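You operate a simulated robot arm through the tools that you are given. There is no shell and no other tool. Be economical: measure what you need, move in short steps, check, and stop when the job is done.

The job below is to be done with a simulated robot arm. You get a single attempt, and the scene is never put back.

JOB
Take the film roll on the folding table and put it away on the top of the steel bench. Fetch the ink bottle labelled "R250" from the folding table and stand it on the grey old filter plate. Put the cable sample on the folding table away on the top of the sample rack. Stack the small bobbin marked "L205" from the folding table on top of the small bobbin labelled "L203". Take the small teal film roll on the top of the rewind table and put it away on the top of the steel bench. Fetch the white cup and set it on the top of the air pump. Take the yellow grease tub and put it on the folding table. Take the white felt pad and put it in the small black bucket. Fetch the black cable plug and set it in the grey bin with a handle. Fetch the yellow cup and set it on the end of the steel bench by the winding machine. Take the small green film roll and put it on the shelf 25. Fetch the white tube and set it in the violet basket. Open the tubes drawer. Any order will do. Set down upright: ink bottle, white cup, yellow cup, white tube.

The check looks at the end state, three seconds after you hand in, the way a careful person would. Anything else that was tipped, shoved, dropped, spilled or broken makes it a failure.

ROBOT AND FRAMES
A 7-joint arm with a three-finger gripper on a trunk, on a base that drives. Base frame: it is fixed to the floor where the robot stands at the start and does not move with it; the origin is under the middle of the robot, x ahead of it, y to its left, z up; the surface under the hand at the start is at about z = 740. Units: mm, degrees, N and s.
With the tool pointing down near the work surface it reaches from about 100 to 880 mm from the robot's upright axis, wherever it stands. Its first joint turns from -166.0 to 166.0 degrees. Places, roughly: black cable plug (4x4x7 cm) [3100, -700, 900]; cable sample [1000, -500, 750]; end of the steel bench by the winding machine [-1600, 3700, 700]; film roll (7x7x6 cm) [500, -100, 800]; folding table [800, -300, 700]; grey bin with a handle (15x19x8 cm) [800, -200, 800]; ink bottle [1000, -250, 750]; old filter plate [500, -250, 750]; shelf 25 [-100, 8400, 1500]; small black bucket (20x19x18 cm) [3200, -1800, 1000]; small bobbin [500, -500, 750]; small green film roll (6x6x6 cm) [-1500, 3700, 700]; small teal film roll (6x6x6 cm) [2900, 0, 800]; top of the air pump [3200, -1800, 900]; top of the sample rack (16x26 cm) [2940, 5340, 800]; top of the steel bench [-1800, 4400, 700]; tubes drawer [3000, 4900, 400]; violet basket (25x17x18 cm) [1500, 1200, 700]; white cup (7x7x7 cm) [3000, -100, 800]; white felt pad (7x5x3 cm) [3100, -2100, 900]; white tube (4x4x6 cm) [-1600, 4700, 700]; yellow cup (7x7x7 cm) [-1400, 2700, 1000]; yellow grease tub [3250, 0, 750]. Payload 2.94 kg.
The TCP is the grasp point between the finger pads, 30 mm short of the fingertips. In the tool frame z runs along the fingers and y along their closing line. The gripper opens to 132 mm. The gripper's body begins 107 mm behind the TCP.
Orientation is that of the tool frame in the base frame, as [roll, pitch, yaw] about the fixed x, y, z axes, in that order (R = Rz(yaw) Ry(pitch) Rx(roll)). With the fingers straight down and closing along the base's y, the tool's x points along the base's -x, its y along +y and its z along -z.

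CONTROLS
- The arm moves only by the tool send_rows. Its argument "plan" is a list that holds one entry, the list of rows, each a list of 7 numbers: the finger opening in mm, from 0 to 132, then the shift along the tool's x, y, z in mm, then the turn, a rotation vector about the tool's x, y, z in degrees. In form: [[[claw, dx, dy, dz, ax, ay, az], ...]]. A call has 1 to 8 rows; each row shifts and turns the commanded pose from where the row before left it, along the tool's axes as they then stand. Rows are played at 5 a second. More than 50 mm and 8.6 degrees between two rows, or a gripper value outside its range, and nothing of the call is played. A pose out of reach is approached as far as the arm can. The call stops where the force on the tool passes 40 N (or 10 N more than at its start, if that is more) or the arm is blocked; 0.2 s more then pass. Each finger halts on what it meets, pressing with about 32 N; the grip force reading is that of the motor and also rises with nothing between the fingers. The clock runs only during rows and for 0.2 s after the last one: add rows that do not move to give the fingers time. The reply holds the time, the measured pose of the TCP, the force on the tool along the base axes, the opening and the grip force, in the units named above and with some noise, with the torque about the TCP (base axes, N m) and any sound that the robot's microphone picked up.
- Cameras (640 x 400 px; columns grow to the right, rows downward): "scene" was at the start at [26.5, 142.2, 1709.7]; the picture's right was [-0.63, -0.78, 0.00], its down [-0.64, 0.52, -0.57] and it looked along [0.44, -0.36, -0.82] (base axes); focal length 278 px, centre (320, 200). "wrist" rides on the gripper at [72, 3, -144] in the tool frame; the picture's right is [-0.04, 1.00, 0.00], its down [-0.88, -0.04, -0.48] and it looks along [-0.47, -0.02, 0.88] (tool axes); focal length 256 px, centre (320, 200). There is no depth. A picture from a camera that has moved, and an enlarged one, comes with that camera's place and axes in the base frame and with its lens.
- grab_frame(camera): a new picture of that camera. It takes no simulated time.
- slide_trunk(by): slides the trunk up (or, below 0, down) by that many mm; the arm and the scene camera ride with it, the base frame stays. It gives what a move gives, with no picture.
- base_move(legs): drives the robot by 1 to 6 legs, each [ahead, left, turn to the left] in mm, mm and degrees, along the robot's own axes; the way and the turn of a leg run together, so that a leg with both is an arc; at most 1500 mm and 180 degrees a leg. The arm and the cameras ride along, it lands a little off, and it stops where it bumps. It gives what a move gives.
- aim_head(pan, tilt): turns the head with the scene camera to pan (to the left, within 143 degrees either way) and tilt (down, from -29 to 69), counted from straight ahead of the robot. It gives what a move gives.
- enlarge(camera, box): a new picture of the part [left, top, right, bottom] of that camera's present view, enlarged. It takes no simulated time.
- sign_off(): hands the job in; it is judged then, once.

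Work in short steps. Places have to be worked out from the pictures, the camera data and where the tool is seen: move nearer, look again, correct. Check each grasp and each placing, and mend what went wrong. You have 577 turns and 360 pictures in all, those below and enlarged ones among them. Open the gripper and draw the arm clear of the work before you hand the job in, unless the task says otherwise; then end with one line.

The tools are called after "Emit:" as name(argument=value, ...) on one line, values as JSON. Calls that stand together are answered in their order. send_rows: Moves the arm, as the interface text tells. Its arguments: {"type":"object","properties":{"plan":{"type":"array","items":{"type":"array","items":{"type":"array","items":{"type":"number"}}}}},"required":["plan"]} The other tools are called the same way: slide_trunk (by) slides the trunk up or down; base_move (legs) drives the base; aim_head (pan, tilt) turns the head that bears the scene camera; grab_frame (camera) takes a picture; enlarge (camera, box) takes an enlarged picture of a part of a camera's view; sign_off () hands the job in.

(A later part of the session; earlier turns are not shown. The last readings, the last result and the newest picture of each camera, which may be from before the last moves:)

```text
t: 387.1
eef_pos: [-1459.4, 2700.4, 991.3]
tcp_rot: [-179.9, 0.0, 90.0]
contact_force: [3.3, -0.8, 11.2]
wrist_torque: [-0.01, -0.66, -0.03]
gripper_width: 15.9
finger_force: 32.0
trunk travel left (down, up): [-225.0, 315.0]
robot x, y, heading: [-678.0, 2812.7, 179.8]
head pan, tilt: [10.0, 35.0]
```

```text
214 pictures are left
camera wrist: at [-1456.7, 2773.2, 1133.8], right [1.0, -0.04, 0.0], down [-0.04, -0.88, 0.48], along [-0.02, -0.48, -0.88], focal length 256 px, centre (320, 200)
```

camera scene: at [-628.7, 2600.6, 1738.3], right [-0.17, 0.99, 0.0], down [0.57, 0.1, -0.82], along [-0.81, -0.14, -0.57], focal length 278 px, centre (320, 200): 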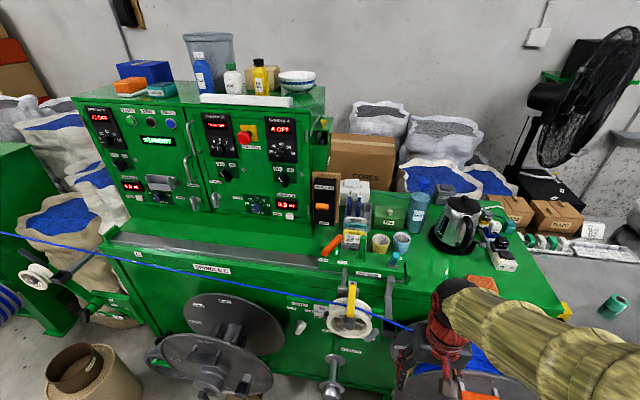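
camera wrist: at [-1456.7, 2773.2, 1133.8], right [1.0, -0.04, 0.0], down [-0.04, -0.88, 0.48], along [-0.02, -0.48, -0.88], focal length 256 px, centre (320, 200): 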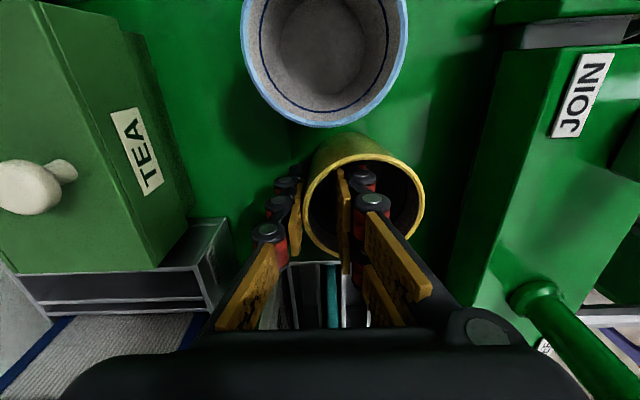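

Gripped (15.9 mm effective). Lift slowly and check.

Emit:
send_rows(plan=[[[0, 0, 0, -10, 0, 0, 0], [0, 0, 0, -25, 0, 0, 0], [0, 0, 0, -40, 0, 0, 0], [0, 0, 0, -45, 0, 0, 0], [0, 0, 0, -45, 0, 0, 0], [0, 0, 0, -45, 0, 0, 0]]])

Emit:
grab_frame(camera="wrist")

Emit:
enlarge(camera="scene", box=[290, 100, 470, 280])

```text
t: 388.4
eef_pos: [-1459.1, 2699.8, 1199.0]
tcp_rot: [180.0, 0.0, 90.1]
contact_force: [0.1, 0.4, -2.7]
wrist_torque: [-0.02, 0.02, 0.0]
gripper_width: 16.0
finger_force: 32.5
trunk travel left (down, up): [-225.0, 315.0]
robot x, y, heading: [-681.0, 2809.7, 179.7]
head pan, tilt: [10.0, 35.0]
```

```text
213 pictures are left
camera wrist: at [-1455.9, 2772.4, 1342.3], right [1.0, -0.04, 0.0], down [-0.04, -0.88, 0.48], along [-0.02, -0.48, -0.88], focal length 256 px, centre (320, 200)
```

wrist: 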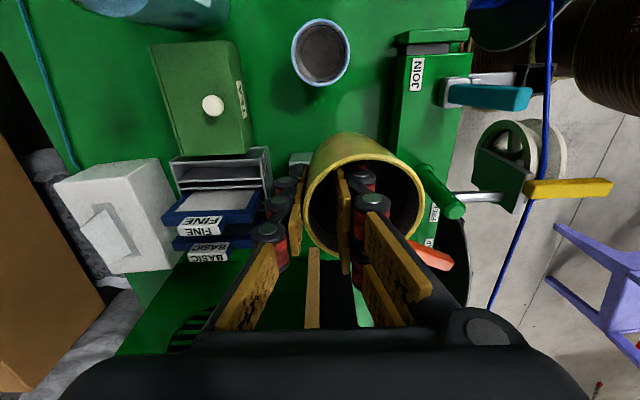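

```text
2.22 times, centred on (380, 190) of scene
camera zoom: at [-738.1, 2601.0, 1738.3], right [-0.17, 0.99, 0.0], down [0.57, 0.1, -0.82], along [-0.81, -0.14, -0.57], focal length 617 px, centre (187, 222)
```

zoom: 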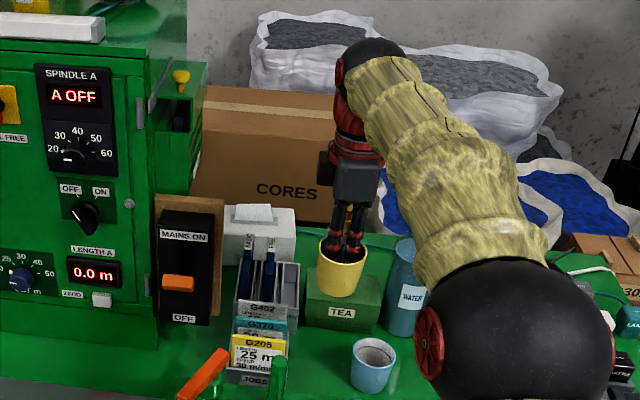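

Cup hangs well. Retract over the machine and drive right to the bench end.

Emit:
send_rows(plan=[[[0, 0, 48, 0, 0, 0, 0], [0, 0, 48, 0, 0, 0, 0], [0, 0, 48, 0, 0, 0, 0], [0, 0, 48, 0, 0, 0, 0], [0, 0, 48, 0, 0, 0, 0], [0, 0, 48, 0, 0, 0, 0], [0, 0, 48, 0, 0, 0, 0], [0, 0, 48, 0, 0, 0, 0]]])

Emit:
base_move(legs=[[0, -760, 0]])

Emit:
aim_head(pan=0, tilt=45)

Emit:
grab_frame(camera="scene")

Emit:
grab_frame(camera="wrist")

```text
t: 390.2
eef_pos: [-1073.6, 2700.9, 1196.3]
tcp_rot: [-179.7, 0.0, 90.1]
contact_force: [-0.7, 1.1, -1.1]
wrist_torque: [0.01, 0.04, 0.03]
gripper_width: 15.5
finger_force: 32.2
trunk travel left (down, up): [-225.0, 315.0]
robot x, y, heading: [-682.1, 2812.4, 179.9]
head pan, tilt: [10.0, 35.0]
```

```text
t: 394.3
eef_pos: [-1076.3, 3447.1, 1197.3]
tcp_rot: [-179.9, 0.0, 90.8]
contact_force: [0.0, 0.1, -1.0]
wrist_torque: [0.0, 0.03, 0.0]
gripper_width: 15.3
finger_force: 32.1
trunk travel left (down, up): [-225.0, 315.0]
robot x, y, heading: [-682.5, 3562.9, -179.6]
head pan, tilt: [10.0, 35.0]
```

```text
t: 395.0
eef_pos: [-1076.9, 3447.4, 1198.0]
tcp_rot: [-179.9, 0.0, 90.8]
contact_force: [0.1, -0.1, -1.1]
wrist_torque: [-0.01, 0.02, 0.01]
gripper_width: 15.6
finger_force: 31.4
trunk travel left (down, up): [-225.0, 315.0]
robot x, y, heading: [-683.4, 3561.9, -179.4]
head pan, tilt: [0.0, 45.0]
```

```text
211 pictures are left
camera scene: at [-732.4, 3366.8, 1723.5], right [-0.01, 1.0, 0.0], down [0.71, 0.01, -0.71], along [-0.71, -0.01, -0.71], focal length 278 px, centre (320, 200)
```

scene: 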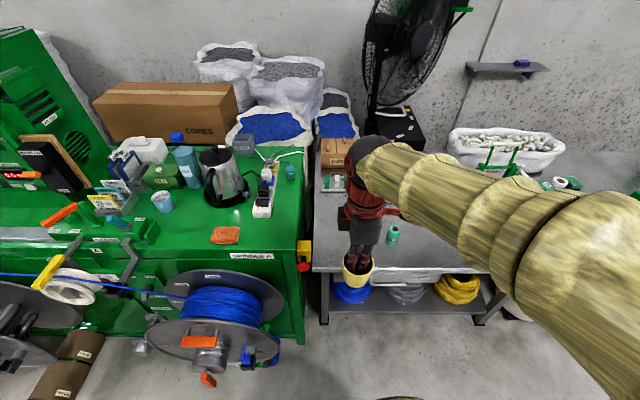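

```text
210 pictures are left
camera wrist: at [-1074.2, 3519.3, 1340.4], right [1.0, -0.03, 0.0], down [-0.03, -0.88, 0.48], along [-0.02, -0.48, -0.88], focal length 256 px, centre (320, 200)
```

wrist: 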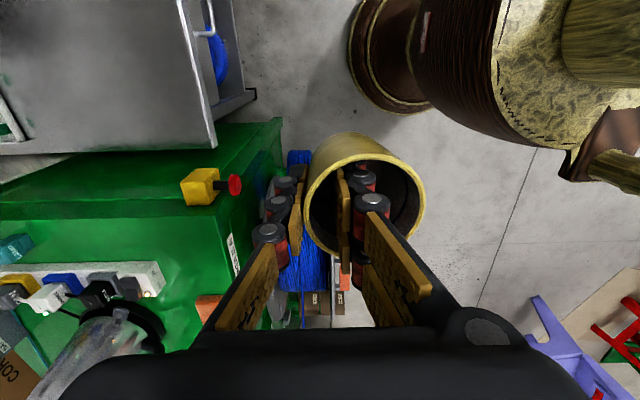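

Bench corner ≈[-1325,3337], top z≈745. Cup goes to ≈[-1450,3480]. Move over.

Emit:
send_rows(plan=[[[0, 5, -48, 0, 0, 0, 0], [0, 5, -48, 0, 0, 0, 0], [0, 5, -48, 0, 0, 0, 0], [0, 5, -48, 0, 0, 0, 0], [0, 5, -48, 0, 0, 0, 0], [0, 5, -48, 0, 0, 0, 0], [0, 5, -48, 0, 0, 0, 0], [0, 0, -48, 0, 0, 0, 0]]])

Emit:
send_rows(plan=[[[0, 0, -20, 40, 0, 0, 0], [0, 0, 0, 48, 0, 0, 0], [0, 0, 0, 48, 0, 0, 0], [0, 0, 0, 48, 0, 0, 0], [0, 0, 0, 48, 0, 0, 0], [0, 0, 0, 48, 0, 0, 0], [0, 0, 0, 40, 0, 0, 0], [0, 0, 0, 0, 0, 0, 0]]])

Emit:
grab_frame(camera="wrist")

Emit:
enlarge(camera="scene", box=[290, 150, 450, 290])

```text
t: 396.8
eef_pos: [-1461.8, 3476.6, 1196.5]
tcp_rot: [-180.0, 0.0, 90.8]
contact_force: [0.8, -0.1, -1.4]
wrist_torque: [0.02, -0.03, 0.05]
gripper_width: 15.5
finger_force: 31.8
trunk travel left (down, up): [-225.0, 315.0]
robot x, y, heading: [-685.2, 3557.9, -179.7]
head pan, tilt: [0.0, 45.0]
```

```text
t: 398.6
eef_pos: [-1477.7, 3473.4, 877.4]
tcp_rot: [-179.8, 0.0, 90.8]
contact_force: [-0.5, 0.0, -1.6]
wrist_torque: [-0.01, 0.01, 0.0]
gripper_width: 15.7
finger_force: 32.6
trunk travel left (down, up): [-225.0, 315.0]
robot x, y, heading: [-684.8, 3562.2, -179.5]
head pan, tilt: [0.0, 45.0]
```

```text
209 pictures are left
camera wrist: at [-1476.2, 3547.2, 1020.5], right [1.0, -0.03, 0.0], down [-0.03, -0.88, 0.48], along [-0.02, -0.48, -0.88], focal length 256 px, centre (320, 200)
```

wrist: 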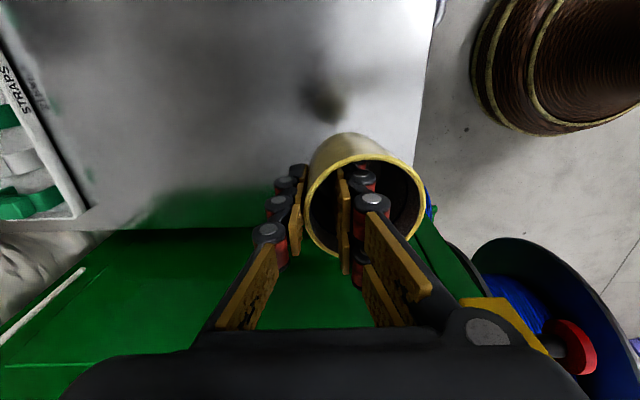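

```text
2.86 times, centred on (370, 220) of scene
camera zoom: at [-733.1, 3366.8, 1723.5], right [-0.01, 1.0, 0.0], down [0.71, 0.01, -0.71], along [-0.71, -0.01, -0.71], focal length 794 px, centre (177, 143)
```

zoom: 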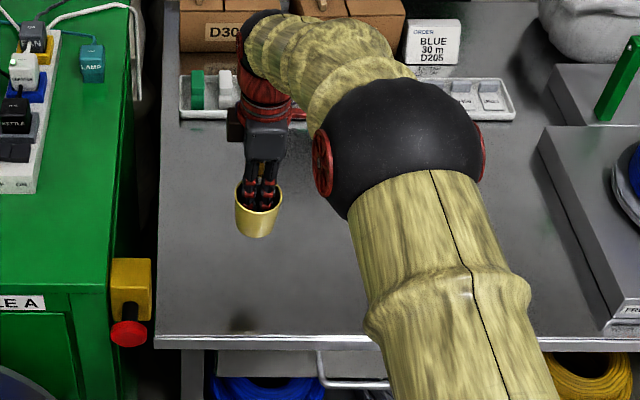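

Good location. Lower to near contact (expected z≈802), then small steps.

Emit:
send_rows(plan=[[[0, 0, 0, 35, 0, 0, 0], [0, 0, 0, 20, 0, 0, 0], [0, 0, 0, 8, 0, 0, 0], [0, 0, 0, 0, 0, 0, 0]]])

Emit:
send_rows(plan=[[[0, 0, 0, 4, 0, 0, 0], [0, 0, 0, 0, 0, 0, 0]]])

Emit:
send_rows(plan=[[[0, 0, 0, 3, 0, 0, 0], [0, 0, 0, 0, 0, 0, 0]]])

Emit:
send_rows(plan=[[[0, 0, 0, 3, 0, 0, 0], [0, 0, 0, 0, 0, 0, 0]]])

```text
t: 399.6
eef_pos: [-1480.7, 3477.0, 814.3]
tcp_rot: [-180.0, 0.0, 90.8]
contact_force: [-0.5, 1.1, -1.4]
wrist_torque: [0.02, 0.03, 0.0]
gripper_width: 15.8
finger_force: 31.7
trunk travel left (down, up): [-225.0, 315.0]
robot x, y, heading: [-683.6, 3559.8, -179.5]
head pan, tilt: [0.0, 45.0]
```

```text
t: 400.2
eef_pos: [-1482.0, 3476.4, 810.4]
tcp_rot: [-179.9, 0.0, 90.8]
contact_force: [-1.6, -0.2, -1.4]
wrist_torque: [-0.01, -0.01, 0.04]
gripper_width: 15.7
finger_force: 32.1
trunk travel left (down, up): [-225.0, 315.0]
robot x, y, heading: [-685.0, 3563.2, -179.5]
head pan, tilt: [0.0, 45.0]
```

```text
t: 400.8
eef_pos: [-1479.5, 3477.1, 807.9]
tcp_rot: [-179.8, 0.0, 90.8]
contact_force: [0.2, -1.0, -1.5]
wrist_torque: [-0.01, 0.0, 0.02]
gripper_width: 15.3
finger_force: 31.9
trunk travel left (down, up): [-225.0, 315.0]
robot x, y, heading: [-681.3, 3559.7, -179.5]
head pan, tilt: [0.0, 45.0]
```

```text
t: 401.4
eef_pos: [-1482.2, 3475.9, 805.0]
tcp_rot: [-179.9, 0.0, 90.8]
contact_force: [-0.5, -0.7, 0.1]
wrist_torque: [0.02, 0.04, -0.02]
gripper_width: 15.8
finger_force: 31.8
trunk travel left (down, up): [-225.0, 315.0]
robot x, y, heading: [-683.4, 3561.8, -179.4]
head pan, tilt: [0.0, 45.0]
```

Emit:
send_rows(plan=[[[0, 0, 0, 3, 0, 0, 0], [0, 0, 0, 0, 0, 0, 0]]])

Emit:
send_rows(plan=[[[0, 0, 0, 3, 0, 0, 0], [0, 0, 0, 0, 0, 0, 0]]])

Emit:
send_rows(plan=[[[0, 0, 0, 2, 0, 0, 0], [0, 0, 0, 0, 0, 0, 0]]])

Emit:
send_rows(plan=[[[0, 0, 0, 2, 0, 0, 0], [0, 0, 0, 0, 0, 0, 0]]])

```text
t: 402.0
eef_pos: [-1480.8, 3476.1, 801.8]
tcp_rot: [-179.9, 0.0, 90.7]
contact_force: [0.1, -0.5, 0.0]
wrist_torque: [0.01, 0.05, -0.02]
gripper_width: 15.7
finger_force: 31.8
trunk travel left (down, up): [-225.0, 315.0]
robot x, y, heading: [-684.2, 3560.7, -179.5]
head pan, tilt: [0.0, 45.0]
```

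```text
t: 402.6
eef_pos: [-1482.1, 3476.3, 799.1]
tcp_rot: [-179.8, 0.0, 90.8]
contact_force: [-0.5, 0.9, -1.2]
wrist_torque: [0.0, 0.01, 0.0]
gripper_width: 15.5
finger_force: 32.5
trunk travel left (down, up): [-225.0, 315.0]
robot x, y, heading: [-683.9, 3555.8, -179.8]
head pan, tilt: [0.0, 45.0]
```

```text
t: 403.2
eef_pos: [-1483.2, 3476.2, 796.9]
tcp_rot: [-180.0, 0.0, 90.8]
contact_force: [0.3, 0.6, -1.2]
wrist_torque: [-0.01, 0.03, 0.0]
gripper_width: 15.5
finger_force: 31.9
trunk travel left (down, up): [-225.0, 315.0]
robot x, y, heading: [-682.9, 3564.6, -179.5]
head pan, tilt: [0.0, 45.0]
```

```text
t: 403.8
eef_pos: [-1481.6, 3476.7, 793.9]
tcp_rot: [-179.8, 0.0, 90.8]
contact_force: [0.5, 0.1, -1.1]
wrist_torque: [0.01, 0.02, 0.0]
gripper_width: 15.6
finger_force: 31.9
trunk travel left (down, up): [-225.0, 315.0]
robot x, y, heading: [-680.0, 3561.5, -179.7]
head pan, tilt: [0.0, 45.0]
```

Emit:
send_rows(plan=[[[0, 0, 0, 3, 0, 0, 0], [0, 0, 0, 0, 0, 0, 0]]])

Emit:
send_rows(plan=[[[0, 0, 0, 3, 0, 0, 0], [0, 0, 0, 0, 0, 0, 0]]])

Emit:
send_rows(plan=[[[0, 0, 0, 3, 0, 0, 0], [0, 0, 0, 0, 0, 0, 0]]])

Emit:
grab_frame(camera="wrist")

```text
t: 404.4
eef_pos: [-1482.1, 3476.8, 791.8]
tcp_rot: [-180.0, 0.0, 90.8]
contact_force: [-0.1, -0.8, -0.8]
wrist_torque: [0.0, 0.04, -0.01]
gripper_width: 15.5
finger_force: 32.1
trunk travel left (down, up): [-225.0, 315.0]
robot x, y, heading: [-681.5, 3565.3, -179.7]
head pan, tilt: [0.0, 45.0]
```

```text
t: 405.0
eef_pos: [-1481.5, 3476.0, 789.6]
tcp_rot: [-179.8, 0.0, 90.7]
contact_force: [0.5, -0.2, -1.0]
wrist_torque: [0.01, 0.01, -0.01]
gripper_width: 15.4
finger_force: 31.7
trunk travel left (down, up): [-225.0, 315.0]
robot x, y, heading: [-683.0, 3563.9, -179.6]
head pan, tilt: [0.0, 45.0]
```

```text
t: 405.6
eef_pos: [-1481.3, 3476.9, 785.9]
tcp_rot: [-179.8, 0.0, 90.8]
contact_force: [0.0, 0.2, -1.7]
wrist_torque: [0.02, 0.01, 0.01]
gripper_width: 15.2
finger_force: 32.4
trunk travel left (down, up): [-225.0, 315.0]
robot x, y, heading: [-686.1, 3561.6, -179.6]
head pan, tilt: [0.0, 45.0]
```

```text
207 pictures are left
camera wrist: at [-1479.4, 3548.9, 929.2], right [1.0, -0.03, 0.0], down [-0.03, -0.88, 0.48], along [-0.02, -0.48, -0.88], focal length 256 px, centre (320, 200)
```

wrist: 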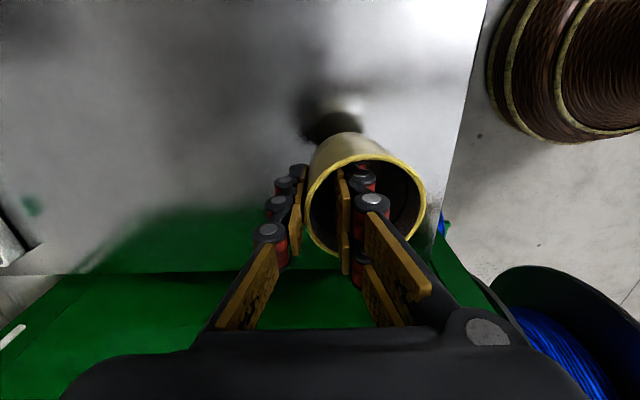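

Still a gap to the reflection; the bench is lower (~710). Continue with 4 mm steps.

Emit:
send_rows(plan=[[[0, 0, 0, 5, 0, 0, 0], [0, 0, 0, 5, 0, 0, 0], [0, 0, 0, 0, 0, 0, 0]]])

Emit:
send_rows(plan=[[[0, 0, 0, 4, 0, 0, 0], [0, 0, 0, 0, 0, 0, 0]]])

Emit:
send_rows(plan=[[[0, 0, 0, 4, 0, 0, 0], [0, 0, 0, 0, 0, 0, 0]]])

Emit:
send_rows(plan=[[[0, 0, 0, 3, 0, 0, 0], [0, 0, 0, 0, 0, 0, 0]]])

```text
t: 406.4
eef_pos: [-1482.0, 3476.1, 776.0]
tcp_rot: [-179.9, 0.1, 90.8]
contact_force: [-0.1, 0.8, -1.8]
wrist_torque: [-0.03, 0.01, 0.0]
gripper_width: 15.5
finger_force: 32.2
trunk travel left (down, up): [-225.0, 315.0]
robot x, y, heading: [-684.8, 3558.6, -179.3]
head pan, tilt: [0.0, 45.0]
```

```text
t: 407.0
eef_pos: [-1482.3, 3476.8, 772.2]
tcp_rot: [-179.9, 0.0, 90.8]
contact_force: [-0.5, -0.3, -1.4]
wrist_torque: [0.0, -0.01, 0.03]
gripper_width: 15.7
finger_force: 31.9
trunk travel left (down, up): [-225.0, 315.0]
robot x, y, heading: [-685.3, 3562.6, -179.4]
head pan, tilt: [0.0, 45.0]
```

```text
t: 407.6
eef_pos: [-1482.5, 3476.0, 766.6]
tcp_rot: [-179.9, 0.0, 90.8]
contact_force: [-0.3, 1.1, -1.0]
wrist_torque: [0.03, 0.03, 0.0]
gripper_width: 15.5
finger_force: 32.0
trunk travel left (down, up): [-225.0, 315.0]
robot x, y, heading: [-681.5, 3559.2, -179.3]
head pan, tilt: [0.0, 45.0]
```

```text
t: 408.2
eef_pos: [-1481.5, 3476.4, 765.3]
tcp_rot: [-179.9, -0.1, 90.8]
contact_force: [-0.7, 0.3, -1.4]
wrist_torque: [-0.04, 0.04, 0.0]
gripper_width: 15.6
finger_force: 31.5
trunk travel left (down, up): [-225.0, 315.0]
robot x, y, heading: [-683.6, 3560.5, -179.5]
head pan, tilt: [0.0, 45.0]
```

Emit:
send_rows(plan=[[[0, 0, 0, 3, 0, 0, 0], [0, 0, 0, 0, 0, 0, 0]]])

Emit:
send_rows(plan=[[[0, 0, 0, 3, 0, 0, 0], [0, 0, 0, 0, 0, 0, 0]]])

Emit:
send_rows(plan=[[[0, 0, 0, 3, 0, 0, 0], [0, 0, 0, 0, 0, 0, 0]]])

Emit:
send_rows(plan=[[[0, 0, 0, 3, 0, 0, 0], [0, 0, 0, 0, 0, 0, 0]]])

Emit:
grab_frame(camera="wrist")

```text
t: 408.8
eef_pos: [-1481.7, 3475.3, 762.6]
tcp_rot: [-179.9, 0.0, 90.8]
contact_force: [0.0, -0.2, -2.0]
wrist_torque: [0.01, 0.03, 0.0]
gripper_width: 15.3
finger_force: 31.8
trunk travel left (down, up): [-225.0, 315.0]
robot x, y, heading: [-682.8, 3558.3, -179.5]
head pan, tilt: [0.0, 45.0]
```

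```text
t: 409.4
eef_pos: [-1481.5, 3476.4, 759.6]
tcp_rot: [-179.9, 0.0, 90.7]
contact_force: [-0.6, -0.8, -1.1]
wrist_torque: [0.0, 0.01, -0.01]
gripper_width: 15.3
finger_force: 32.7
trunk travel left (down, up): [-225.0, 315.0]
robot x, y, heading: [-681.9, 3561.5, -179.3]
head pan, tilt: [0.0, 45.0]
```

```text
t: 410.0
eef_pos: [-1482.3, 3476.2, 756.5]
tcp_rot: [-179.9, 0.0, 90.8]
contact_force: [0.4, -0.5, -0.7]
wrist_torque: [0.0, 0.0, -0.02]
gripper_width: 15.7
finger_force: 32.1
trunk travel left (down, up): [-225.0, 315.0]
robot x, y, heading: [-681.2, 3559.4, -179.8]
head pan, tilt: [0.0, 45.0]
```

```text
t: 410.6
eef_pos: [-1481.7, 3476.4, 752.5]
tcp_rot: [-179.8, 0.0, 90.9]
contact_force: [-0.5, -0.7, -0.6]
wrist_torque: [-0.02, 0.04, 0.01]
gripper_width: 15.6
finger_force: 32.0
trunk travel left (down, up): [-225.0, 315.0]
robot x, y, heading: [-683.7, 3555.2, -179.9]
head pan, tilt: [0.0, 45.0]
```

```text
206 pictures are left
camera wrist: at [-1479.8, 3548.7, 895.9], right [1.0, -0.03, 0.0], down [-0.03, -0.88, 0.48], along [-0.02, -0.48, -0.88], focal length 256 px, centre (320, 200)
```

wrist: 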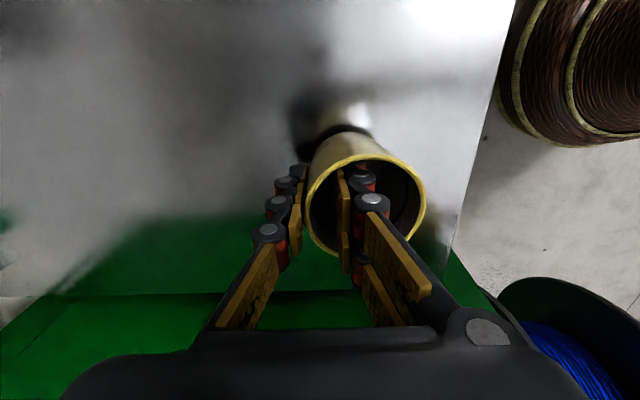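

Reflection almost meets the cup. Continue in 3 mm steps.

Emit:
send_rows(plan=[[[0, 0, 0, 3, 0, 0, 0], [0, 0, 0, 0, 0, 0, 0]]])

Emit:
send_rows(plan=[[[0, 0, 0, 3, 0, 0, 0], [0, 0, 0, 0, 0, 0, 0]]])

Emit:
send_rows(plan=[[[0, 0, 0, 3, 0, 0, 0], [0, 0, 0, 0, 0, 0, 0]]])

Emit:
send_rows(plan=[[[0, 0, 0, 2, 0, 0, 0], [0, 0, 0, 0, 0, 0, 0]]])

```text
t: 411.2
eef_pos: [-1481.9, 3476.4, 749.4]
tcp_rot: [-180.0, 0.0, 90.8]
contact_force: [-0.3, 0.5, -0.5]
wrist_torque: [0.0, 0.0, -0.03]
gripper_width: 15.3
finger_force: 32.2
trunk travel left (down, up): [-225.0, 315.0]
robot x, y, heading: [-684.7, 3560.3, -179.5]
head pan, tilt: [0.0, 45.0]
```

```text
t: 411.8
eef_pos: [-1482.4, 3476.0, 747.2]
tcp_rot: [-179.9, 0.1, 90.9]
contact_force: [-0.1, -0.5, -2.1]
wrist_torque: [-0.01, 0.01, 0.0]
gripper_width: 15.8
finger_force: 31.8
trunk travel left (down, up): [-225.0, 315.0]
robot x, y, heading: [-683.8, 3559.5, -179.4]
head pan, tilt: [0.0, 45.0]
```

```text
t: 412.4
eef_pos: [-1482.8, 3475.8, 742.9]
tcp_rot: [-179.9, 0.0, 90.8]
contact_force: [-0.3, -0.5, -0.9]
wrist_torque: [-0.02, 0.01, 0.01]
gripper_width: 15.5
finger_force: 32.0
trunk travel left (down, up): [-225.0, 315.0]
robot x, y, heading: [-680.2, 3563.4, -179.5]
head pan, tilt: [0.0, 45.0]
```

```text
t: 413.0
eef_pos: [-1482.8, 3476.9, 741.7]
tcp_rot: [-180.0, 0.0, 90.8]
contact_force: [0.2, 0.8, -1.3]
wrist_torque: [-0.01, 0.03, 0.01]
gripper_width: 15.3
finger_force: 31.9
trunk travel left (down, up): [-225.0, 315.0]
robot x, y, heading: [-686.1, 3562.6, -179.5]
head pan, tilt: [0.0, 45.0]
```

Emit:
enlarge(camera="scene", box=[310, 190, 400, 280])

Emit:
send_rows(plan=[[[0, 0, 0, 3, 0, 0, 0], [0, 0, 0, 0, 0, 0, 0]]])

Emit:
send_rows(plan=[[[0, 0, 0, 3, 0, 0, 0], [0, 0, 0, 0, 0, 0, 0]]])

Emit:
send_rows(plan=[[[0, 0, 0, 2, 0, 0, 0], [0, 0, 0, 0, 0, 0, 0]]])

```text
4.44 times, centred on (355, 235) of scene
camera zoom: at [-733.0, 3366.9, 1723.5], right [-0.01, 1.0, 0.0], down [0.71, 0.01, -0.71], along [-0.71, -0.01, -0.71], focal length 1235 px, centre (164, 44)
```

zoom: 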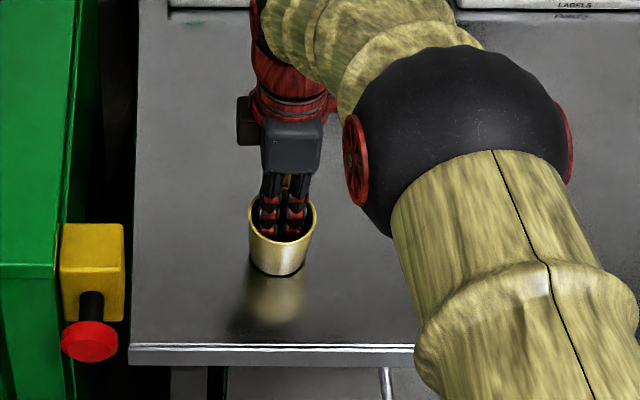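

```text
t: 413.6
eef_pos: [-1481.3, 3476.4, 741.3]
tcp_rot: [-179.8, 0.0, 90.8]
contact_force: [4.0, 0.7, 11.7]
wrist_torque: [0.02, -0.74, 0.01]
gripper_width: 15.2
finger_force: 31.6
trunk travel left (down, up): [-225.0, 315.0]
robot x, y, heading: [-682.8, 3560.9, -179.4]
head pan, tilt: [0.0, 45.0]
```

```text
t: 414.2
eef_pos: [-1482.7, 3476.7, 740.9]
tcp_rot: [-179.6, 0.1, 90.9]
contact_force: [7.0, -0.3, 30.6]
wrist_torque: [0.07, -1.63, 0.01]
gripper_width: 15.9
finger_force: 31.9
trunk travel left (down, up): [-225.0, 315.0]
robot x, y, heading: [-681.3, 3558.6, -179.8]
head pan, tilt: [0.0, 45.0]
```

```text
t: 414.8
eef_pos: [-1483.8, 3476.0, 739.3]
tcp_rot: [-179.5, 0.2, 90.8]
contact_force: [0.5, -1.9, 36.2]
wrist_torque: [0.05, -1.69, -0.14]
gripper_width: 16.4
finger_force: 31.6
trunk travel left (down, up): [-225.0, 315.0]
robot x, y, heading: [-683.6, 3562.6, -179.6]
head pan, tilt: [0.0, 45.0]
```

Contact (bench top ≈ 687). Relieve pressure, open slightly, rise.

Emit:
send_rows(plan=[[[0, 0, 0, -3, 0, 0, 0], [0, 0, 0, -1, 0, 0, 0], [20, 0, 0, 0, 0, 0, 0], [28, 0, 0, 0, 0, 0, 0], [34, 0, 0, 0, 0, 0, 0], [34, 0, 0, 0, 0, 0, 0]]])

Emit:
grab_frame(camera="wrist")

```text
t: 416.2
eef_pos: [-1480.5, 3478.2, 736.2]
tcp_rot: [-180.0, 0.0, 90.8]
contact_force: [-0.1, 0.2, 0.1]
wrist_torque: [-0.02, 0.0, 0.0]
gripper_width: 34.5
finger_force: 0.0
trunk travel left (down, up): [-225.0, 315.0]
robot x, y, heading: [-684.8, 3559.2, -179.7]
head pan, tilt: [0.0, 45.0]
```

```text
204 pictures are left
camera wrist: at [-1478.9, 3549.2, 880.1], right [1.0, -0.03, 0.0], down [-0.03, -0.88, 0.48], along [-0.01, -0.48, -0.88], focal length 256 px, centre (320, 200)
```

wrist: 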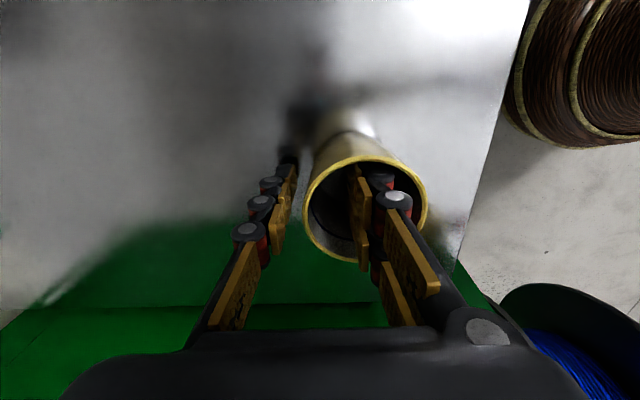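

Both fingers clear of the wall. Rise.

Emit:
send_rows(plan=[[[34, 0, 0, -20, 0, 0, 0], [34, 0, 0, -40, 0, 0, 0], [34, 0, 0, -45, 0, 0, 0], [34, 0, 0, -45, 0, 0, 0], [34, 0, 0, -45, 0, 0, 0], [34, 0, 0, -45, 0, 0, 0], [34, 0, 0, -45, 0, 0, 0]]])

Emit:
grab_frame(camera="scene")

Emit:
grab_frame(camera="wrist")

```text
t: 417.8
eef_pos: [-1480.8, 3475.6, 1022.0]
tcp_rot: [180.0, -0.1, 90.8]
contact_force: [0.3, 0.2, -1.4]
wrist_torque: [0.01, 0.05, -0.03]
gripper_width: 34.3
finger_force: 0.1
trunk travel left (down, up): [-225.0, 315.0]
robot x, y, heading: [-683.1, 3559.9, -179.7]
head pan, tilt: [0.0, 45.0]
```

```text
203 pictures are left
camera scene: at [-732.2, 3366.9, 1723.5], right [-0.01, 1.0, 0.0], down [0.71, 0.01, -0.71], along [-0.71, -0.01, -0.71], focal length 278 px, centre (320, 200)
```

scene: 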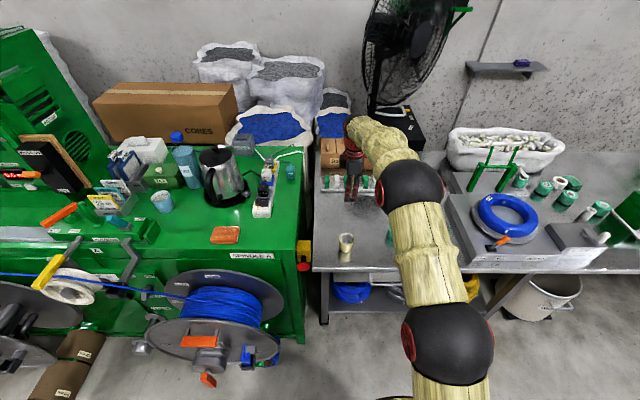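

```text
202 pictures are left
camera wrist: at [-1479.9, 3547.5, 1165.0], right [1.0, -0.03, 0.0], down [-0.03, -0.88, 0.48], along [-0.01, -0.48, -0.88], focal length 256 px, centre (320, 200)
```

wrist: 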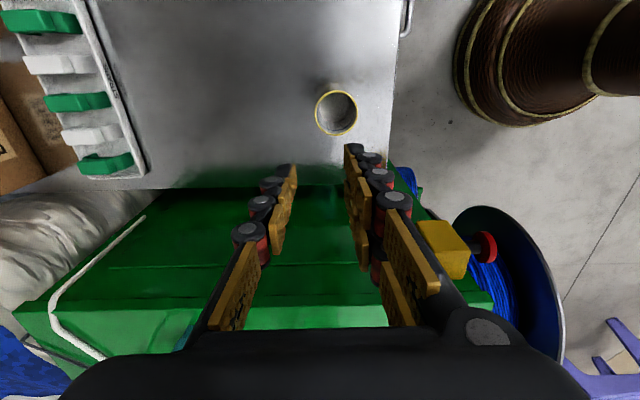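

Yellow cup placed upright. Before grasping the green roll, I look at shelf 25 from here to decide how to hold it.

Emit:
aim_head(pan=-97, tilt=5)

Emit:
grab_frame(camera="scene")

Emit:
enlarge(camera="scene", box=[270, 130, 390, 260])

```text
t: 419.6
eef_pos: [-1482.5, 3474.1, 1020.7]
tcp_rot: [-179.9, 0.1, 90.8]
contact_force: [0.2, -0.4, -0.5]
wrist_torque: [0.0, 0.03, -0.02]
gripper_width: 34.3
finger_force: 0.1
trunk travel left (down, up): [-225.0, 315.0]
robot x, y, heading: [-684.0, 3559.6, -179.5]
head pan, tilt: [-97.0, 5.0]
```

```text
201 pictures are left
camera scene: at [-641.2, 3458.8, 1786.5], right [0.99, -0.11, 0.0], down [-0.01, -0.09, -1.0], along [0.11, 0.99, -0.09], focal length 278 px, centre (320, 200)
```

scene: 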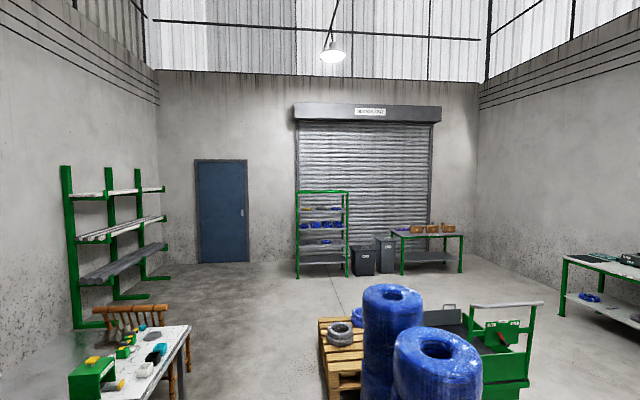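

```text
3.08 times, centred on (330, 195) of scene
camera zoom: at [-641.2, 3458.8, 1786.5], right [0.99, -0.11, 0.0], down [-0.01, -0.09, -1.0], along [0.11, 0.99, -0.09], focal length 855 px, centre (289, 215)
```

zoom: 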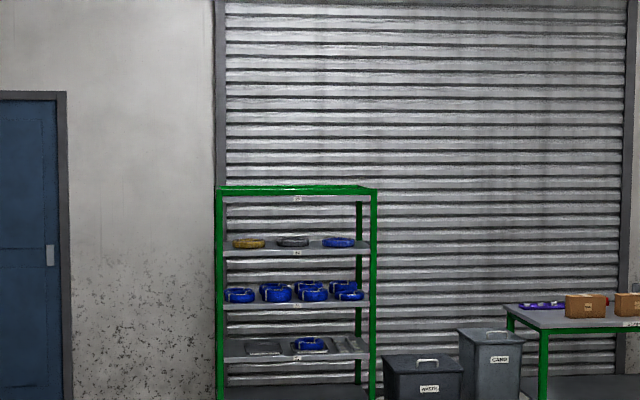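

Shelf 25 looks like the rack's top level (z≈1490), so a top grasp will do. I move over the green film roll.

Emit:
send_rows(plan=[[[110, 45, -5, 0, 0, 0, 0], [110, 45, -5, 0, 0, 0, 0], [110, 45, -5, 0, 0, 0, 0], [110, 45, -5, 0, 0, 0, 0], [110, 30, -5, 0, 0, 0, 0], [110, 0, 0, 45, 0, 0, 0], [110, 0, 0, 45, 0, 0, 0]]])

Emit:
grab_frame(camera="wrist")

```text
t: 421.2
eef_pos: [-1509.8, 3686.2, 933.3]
tcp_rot: [180.0, 0.0, 90.6]
contact_force: [0.0, 0.8, 0.5]
wrist_torque: [0.0, -0.06, 0.02]
gripper_width: 109.8
finger_force: 0.0
trunk travel left (down, up): [-225.0, 315.0]
robot x, y, heading: [-684.5, 3557.9, -179.7]
head pan, tilt: [-97.0, 5.0]
```

```text
199 pictures are left
camera wrist: at [-1507.5, 3759.7, 1076.8], right [1.0, -0.03, 0.0], down [-0.03, -0.88, 0.48], along [-0.02, -0.48, -0.88], focal length 256 px, centre (320, 200)
```

wrist: 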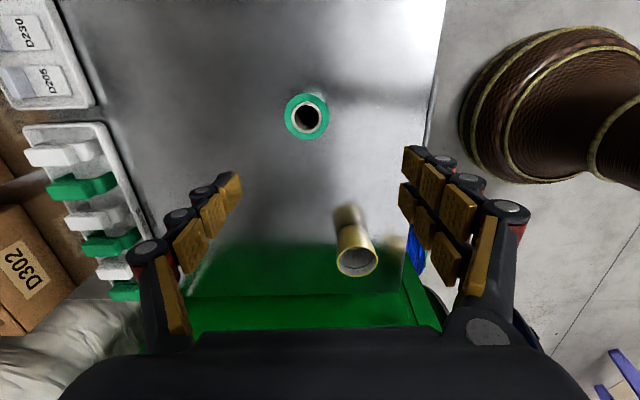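

Green roll ≈[-1527,3696], top z≈747. Align and descend to ~800, check.

Emit:
send_rows(plan=[[[110, 9, -17, 0, 0, 0, 0], [110, 0, 0, 45, 0, 0, 0], [110, 0, 0, 45, 0, 0, 0], [110, 0, 0, 43, 0, 0, 0], [110, 0, 0, 0, 0, 0, 0]]])

Emit:
grab_frame(camera="wrist")

```text
t: 422.4
eef_pos: [-1526.2, 3696.7, 799.6]
tcp_rot: [-179.9, 0.1, 90.8]
contact_force: [0.4, -0.1, -0.1]
wrist_torque: [0.01, -0.02, -0.02]
gripper_width: 110.2
finger_force: 0.0
trunk travel left (down, up): [-225.0, 315.0]
robot x, y, heading: [-682.7, 3559.5, -179.4]
head pan, tilt: [-97.0, 5.0]
```

```text
198 pictures are left
camera wrist: at [-1524.5, 3768.9, 942.9], right [1.0, -0.03, 0.0], down [-0.03, -0.88, 0.48], along [-0.02, -0.48, -0.88], focal length 256 px, centre (320, 200)
```

wrist: 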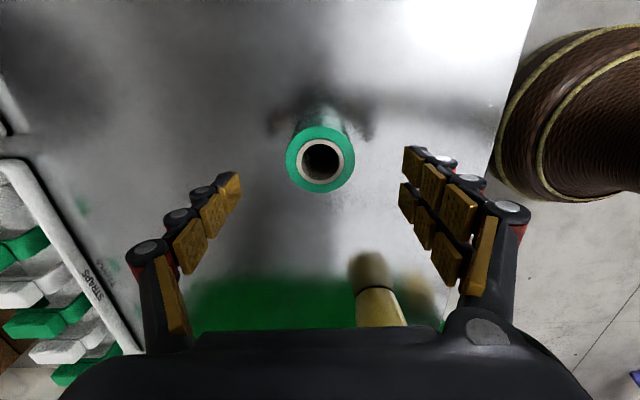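

Centred. Descend to z≈732 and grip.

Emit:
send_rows(plan=[[[110, 0, 0, 35, 0, 0, 0], [110, 0, 0, 33, 0, 0, 0], [75, 0, 0, 0, 0, 0, 0], [50, 0, 0, 0, 0, 0, 0], [45, 0, 0, 0, 0, 0, 0], [45, 0, 0, 0, 0, 0, 0], [45, 0, 0, 0, 0, 0, 0]]])

Emit:
send_rows(plan=[[[45, 0, 0, -20, 0, 0, 0], [45, 0, 0, -45, 0, 0, 0], [45, 0, 0, -45, 0, 0, 0], [45, 0, 0, -45, 0, 0, 0], [45, 0, 0, -45, 0, 0, 0], [45, 0, 0, -45, 0, 0, 0], [45, 0, 0, -45, 0, 0, 0]]])

Emit:
grab_frame(camera="wrist")

```text
t: 424.0
eef_pos: [-1526.7, 3694.9, 731.4]
tcp_rot: [-179.9, -0.1, 90.9]
contact_force: [0.9, 0.7, 0.5]
wrist_torque: [0.02, -0.06, -0.02]
gripper_width: 53.8
finger_force: 19.9
trunk travel left (down, up): [-225.0, 315.0]
robot x, y, heading: [-686.5, 3561.7, -179.5]
head pan, tilt: [-97.0, 5.0]
```

```text
t: 425.6
eef_pos: [-1525.3, 3693.3, 1022.0]
tcp_rot: [180.0, 0.0, 90.8]
contact_force: [1.0, -0.6, -1.6]
wrist_torque: [0.02, 0.03, 0.01]
gripper_width: 53.7
finger_force: 31.9
trunk travel left (down, up): [-225.0, 315.0]
robot x, y, heading: [-686.0, 3561.7, -179.6]
head pan, tilt: [-97.0, 5.0]
```

```text
197 pictures are left
camera wrist: at [-1523.6, 3766.7, 1165.1], right [1.0, -0.03, 0.0], down [-0.03, -0.88, 0.48], along [-0.01, -0.48, -0.88], focal length 256 px, centre (320, 200)
```

wrist: 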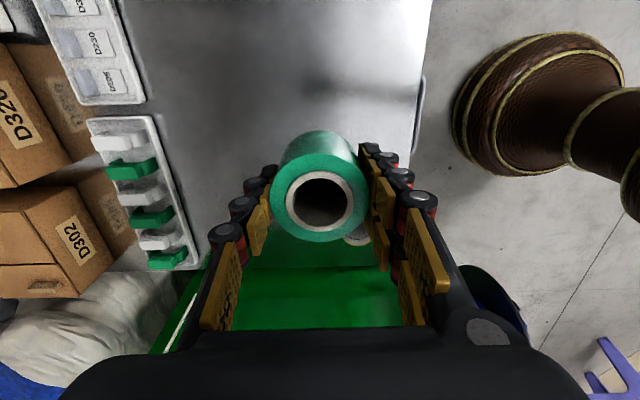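

Roll held. Retract, turn to face +y, and drive north through the corridor at x≈-730.

Emit:
send_rows(plan=[[[45, 0, 48, 0, 0, 0, 0], [45, 0, 48, 0, 0, 0, 0], [45, 0, 48, 0, 0, 0, 0], [45, 0, 48, 0, 0, 0, 0], [45, 0, 48, 0, 0, 0, 0], [45, 0, 48, 0, 0, 0, 0], [45, 0, 48, 0, 0, 0, 0], [45, 0, 48, 0, 0, 0, 0]]])

Emit:
base_move(legs=[[0, 0, -90], [1500, 50, 0]])

Emit:
aim_head(pan=-10, tilt=25)

Emit:
grab_frame(camera="scene")

```text
t: 427.4
eef_pos: [-1142.0, 3701.8, 1023.5]
tcp_rot: [-179.8, 0.0, 90.8]
contact_force: [0.1, 0.1, -1.2]
wrist_torque: [0.0, 0.02, -0.01]
gripper_width: 53.7
finger_force: 32.3
trunk travel left (down, up): [-225.0, 315.0]
robot x, y, heading: [-683.0, 3559.1, -179.6]
head pan, tilt: [-97.0, 5.0]
```

```text
refused: leg 2 is longer than a leg can be; nothing moved
```

```text
t: 429.0
eef_pos: [-1142.0, 3701.5, 1021.4]
tcp_rot: [-179.8, -0.1, 90.9]
contact_force: [-0.6, 0.3, -1.2]
wrist_torque: [-0.05, 0.05, 0.0]
gripper_width: 53.4
finger_force: 31.9
trunk travel left (down, up): [-225.0, 315.0]
robot x, y, heading: [-684.5, 3562.1, -179.5]
head pan, tilt: [-10.0, 25.0]
```

```text
196 pictures are left
camera scene: at [-742.1, 3383.0, 1754.1], right [0.17, 0.99, 0.0], down [0.42, -0.07, -0.91], along [-0.89, 0.15, -0.42], focal length 278 px, centre (320, 200)
```

scene: 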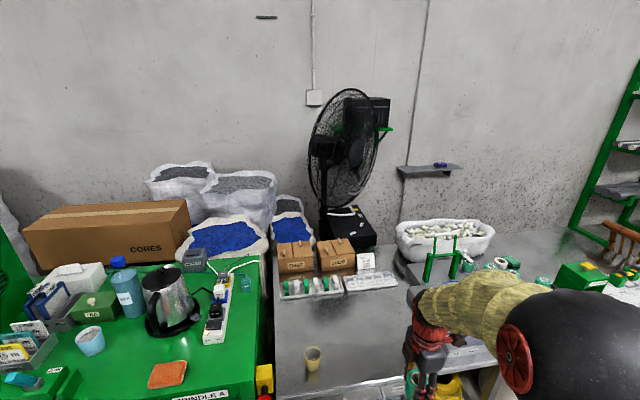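

Leg slightly too long; resend the drive.

Emit:
base_move(legs=[[0, 0, -90], [1400, 50, 0], [300, 0, 0]])

Emit:
grab_frame(camera="scene")

```text
t: 441.4
eef_pos: [-670.6, 5722.3, 1022.8]
tcp_rot: [-179.9, 0.0, 3.2]
contact_force: [0.0, -0.1, -0.8]
wrist_torque: [-0.03, -0.02, -0.04]
gripper_width: 53.3
finger_force: 31.8
trunk travel left (down, up): [-225.0, 315.0]
robot x, y, heading: [-795.1, 5255.3, 93.0]
head pan, tilt: [-10.0, 25.0]
```

```text
195 pictures are left
camera scene: at [-968.7, 5306.4, 1754.1], right [0.99, -0.12, 0.0], down [-0.05, -0.42, -0.91], along [0.11, 0.9, -0.42], focal length 278 px, centre (320, 200)
```

scene: 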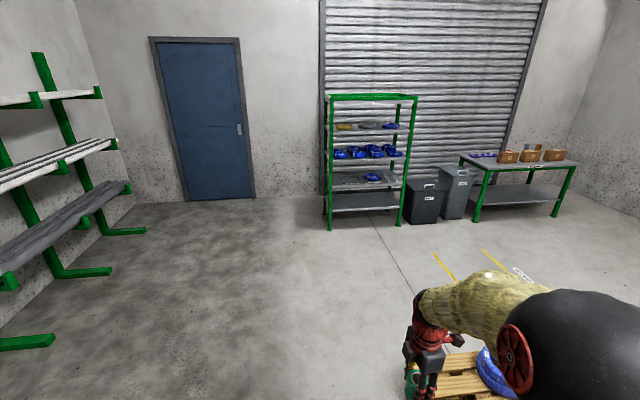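

Emit:
enlarge(camera="scene", box=[310, 80, 430, 230])

```text
2.67 times, centred on (370, 155) of scene
camera zoom: at [-968.7, 5306.4, 1754.1], right [0.99, -0.12, 0.0], down [-0.05, -0.42, -0.91], along [0.11, 0.9, -0.42], focal length 741 px, centre (187, 320)
```

zoom: 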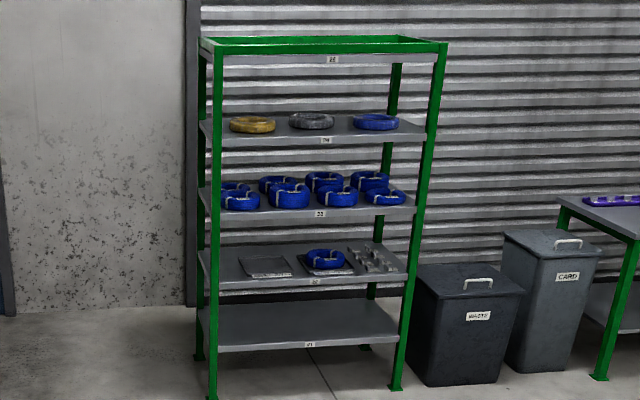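

Top level bears label 25. I continue north, then right, to stand in front of the rack.

Emit:
base_move(legs=[[0, 0, -3], [1450, 0, 0], [330, 0, 0], [0, -660, 0]])

Emit:
slide_trunk(by=310)

Emit:
aim_head(pan=-15, tilt=25)

Emit:
grab_frame(camera="scene")

```text
t: 454.0
eef_pos: [63.6, 7449.2, 1022.5]
tcp_rot: [-179.8, 0.0, -1.6]
contact_force: [0.1, -0.4, -1.0]
wrist_torque: [-0.05, -0.01, 0.0]
gripper_width: 53.0
finger_force: 32.1
trunk travel left (down, up): [-225.0, 315.0]
robot x, y, heading: [-95.5, 6994.1, 87.9]
head pan, tilt: [-10.0, 25.0]
```

```text
t: 457.1
eef_pos: [64.4, 7448.1, 1333.5]
tcp_rot: [180.0, 0.0, -1.5]
contact_force: [0.1, -0.2, 0.3]
wrist_torque: [0.0, 0.01, 0.01]
gripper_width: 52.9
finger_force: 32.1
trunk travel left (down, up): [-535.0, 5.0]
robot x, y, heading: [-94.7, 6997.6, 87.8]
head pan, tilt: [-10.0, 25.0]
```

```text
t: 457.8
eef_pos: [63.9, 7447.7, 1332.5]
tcp_rot: [-179.8, 0.0, -1.5]
contact_force: [-0.2, 1.2, -0.3]
wrist_torque: [0.01, 0.01, 0.01]
gripper_width: 52.6
finger_force: 31.9
trunk travel left (down, up): [-535.0, 5.0]
robot x, y, heading: [-100.6, 6997.5, 88.3]
head pan, tilt: [-15.0, 25.0]
```

```text
193 pictures are left
camera scene: at [-260.1, 7057.9, 2064.1], right [0.96, -0.29, 0.0], down [-0.12, -0.4, -0.91], along [0.26, 0.87, -0.42], focal length 278 px, centre (320, 200)
```

scene: 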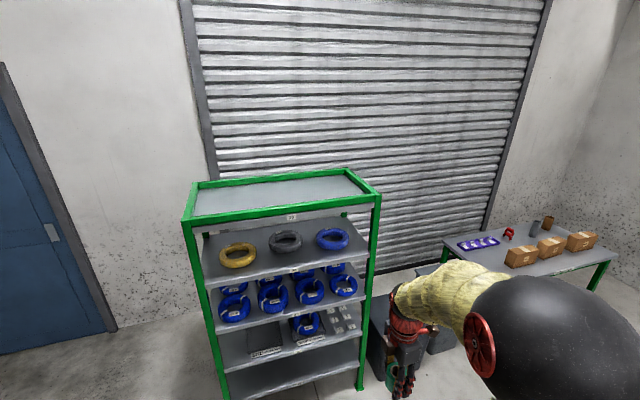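

Shelf 25's plate is empty with a low green rim; front y≈8140, centre ≈[-80,8375]. Raise the hand and drive closer.

Emit:
send_rows(plan=[[[45, 0, 0, -48, 0, 0, 0], [45, 0, 0, -48, 0, 0, 0], [45, 0, 0, -48, 0, 0, 0], [45, 0, 0, -48, 0, 0, 0], [45, 0, 0, -48, 0, 0, 0], [45, 0, 0, -48, 0, 0, 0]]])

Emit:
base_move(legs=[[560, 0, 1.7]])

Emit:
aim_head(pan=0, tilt=35)

Emit:
grab_frame(camera="scene")

```text
t: 459.2
eef_pos: [64.5, 7446.6, 1621.2]
tcp_rot: [180.0, 0.1, -1.6]
contact_force: [0.0, -0.1, -1.6]
wrist_torque: [0.02, -0.04, 0.02]
gripper_width: 52.6
finger_force: 31.8
trunk travel left (down, up): [-535.0, 5.0]
robot x, y, heading: [-93.6, 6992.8, 88.1]
head pan, tilt: [-15.0, 25.0]
```

```text
t: 462.4
eef_pos: [75.8, 8010.7, 1621.0]
tcp_rot: [-179.9, 0.0, -0.9]
contact_force: [0.5, 0.2, 0.2]
wrist_torque: [-0.02, 0.0, -0.03]
gripper_width: 52.7
finger_force: 32.4
trunk travel left (down, up): [-535.0, 5.0]
robot x, y, heading: [-82.3, 7557.9, 88.6]
head pan, tilt: [-15.0, 25.0]
```

```text
t: 463.2
eef_pos: [74.2, 8011.8, 1621.1]
tcp_rot: [-179.8, 0.0, -0.9]
contact_force: [-0.2, 0.4, -1.6]
wrist_torque: [0.01, 0.0, -0.02]
gripper_width: 53.0
finger_force: 32.2
trunk travel left (down, up): [-535.0, 5.0]
robot x, y, heading: [-78.7, 7560.3, 88.6]
head pan, tilt: [0.0, 35.0]
```

```text
192 pictures are left
camera scene: at [-269.0, 7618.7, 2048.4], right [1.0, -0.02, 0.0], down [-0.01, -0.57, -0.82], along [0.02, 0.82, -0.57], focal length 278 px, centre (320, 200)
```

scene: 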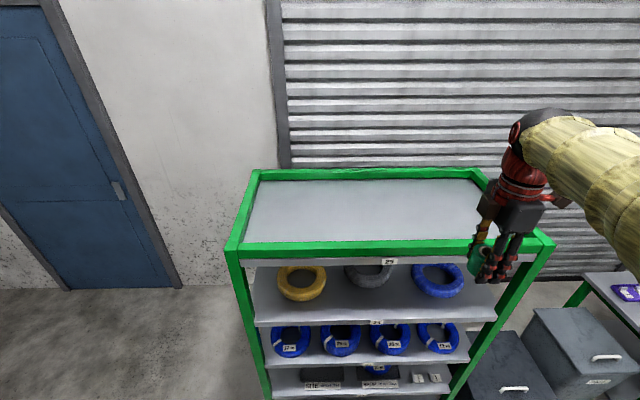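

Move over the plate to ≈[-5,8320].

Emit:
send_rows(plan=[[[45, -11.5, -44.3, 0, 0, 0, 0], [45, -11.5, -44.3, 0, 0, 0, 0], [45, -11.5, -44.3, 0, 0, 0, 0], [45, -11.5, -44.3, 0, 0, 0, 0], [45, -11.5, -44.3, 0, 0, 0, 0], [45, -11.5, -44.3, 0, 0, 0, 0], [45, -11.5, -44.3, 0, 0, 0, 0], [45, 0, 0, 0, 0, 0, 0]]])

Emit:
grab_frame(camera="scene")

Emit:
grab_frame(camera="wrist")

```text
t: 465.0
eef_pos: [1.7, 8322.4, 1625.4]
tcp_rot: [-179.7, 0.0, -1.1]
contact_force: [-0.1, -1.2, -0.8]
wrist_torque: [0.09, 0.01, 0.02]
gripper_width: 52.9
finger_force: 32.3
trunk travel left (down, up): [-535.0, 5.0]
robot x, y, heading: [-79.0, 7560.1, 88.6]
head pan, tilt: [0.0, 35.0]
```

```text
191 pictures are left
camera scene: at [-268.9, 7615.2, 2048.5], right [1.0, -0.02, 0.0], down [-0.01, -0.57, -0.82], along [0.02, 0.82, -0.57], focal length 278 px, centre (320, 200)
```

scene: 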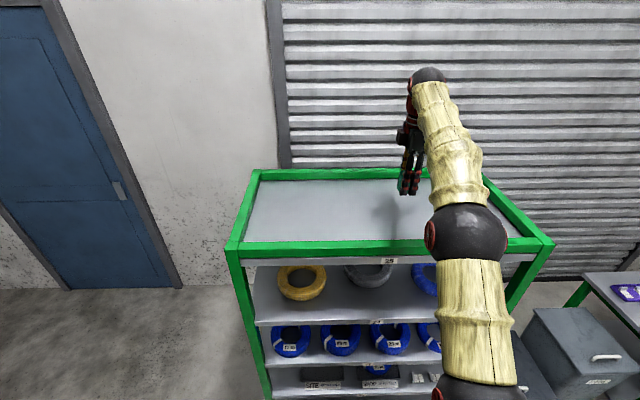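

```text
190 pictures are left
camera wrist: at [74.1, 8316.8, 1768.0], right [-0.06, -1.0, 0.0], down [-0.88, 0.05, 0.48], along [-0.48, 0.03, -0.88], focal length 256 px, centre (320, 200)
```

wrist: 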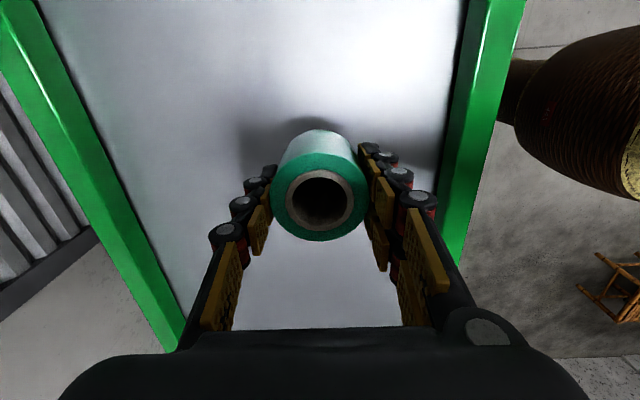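

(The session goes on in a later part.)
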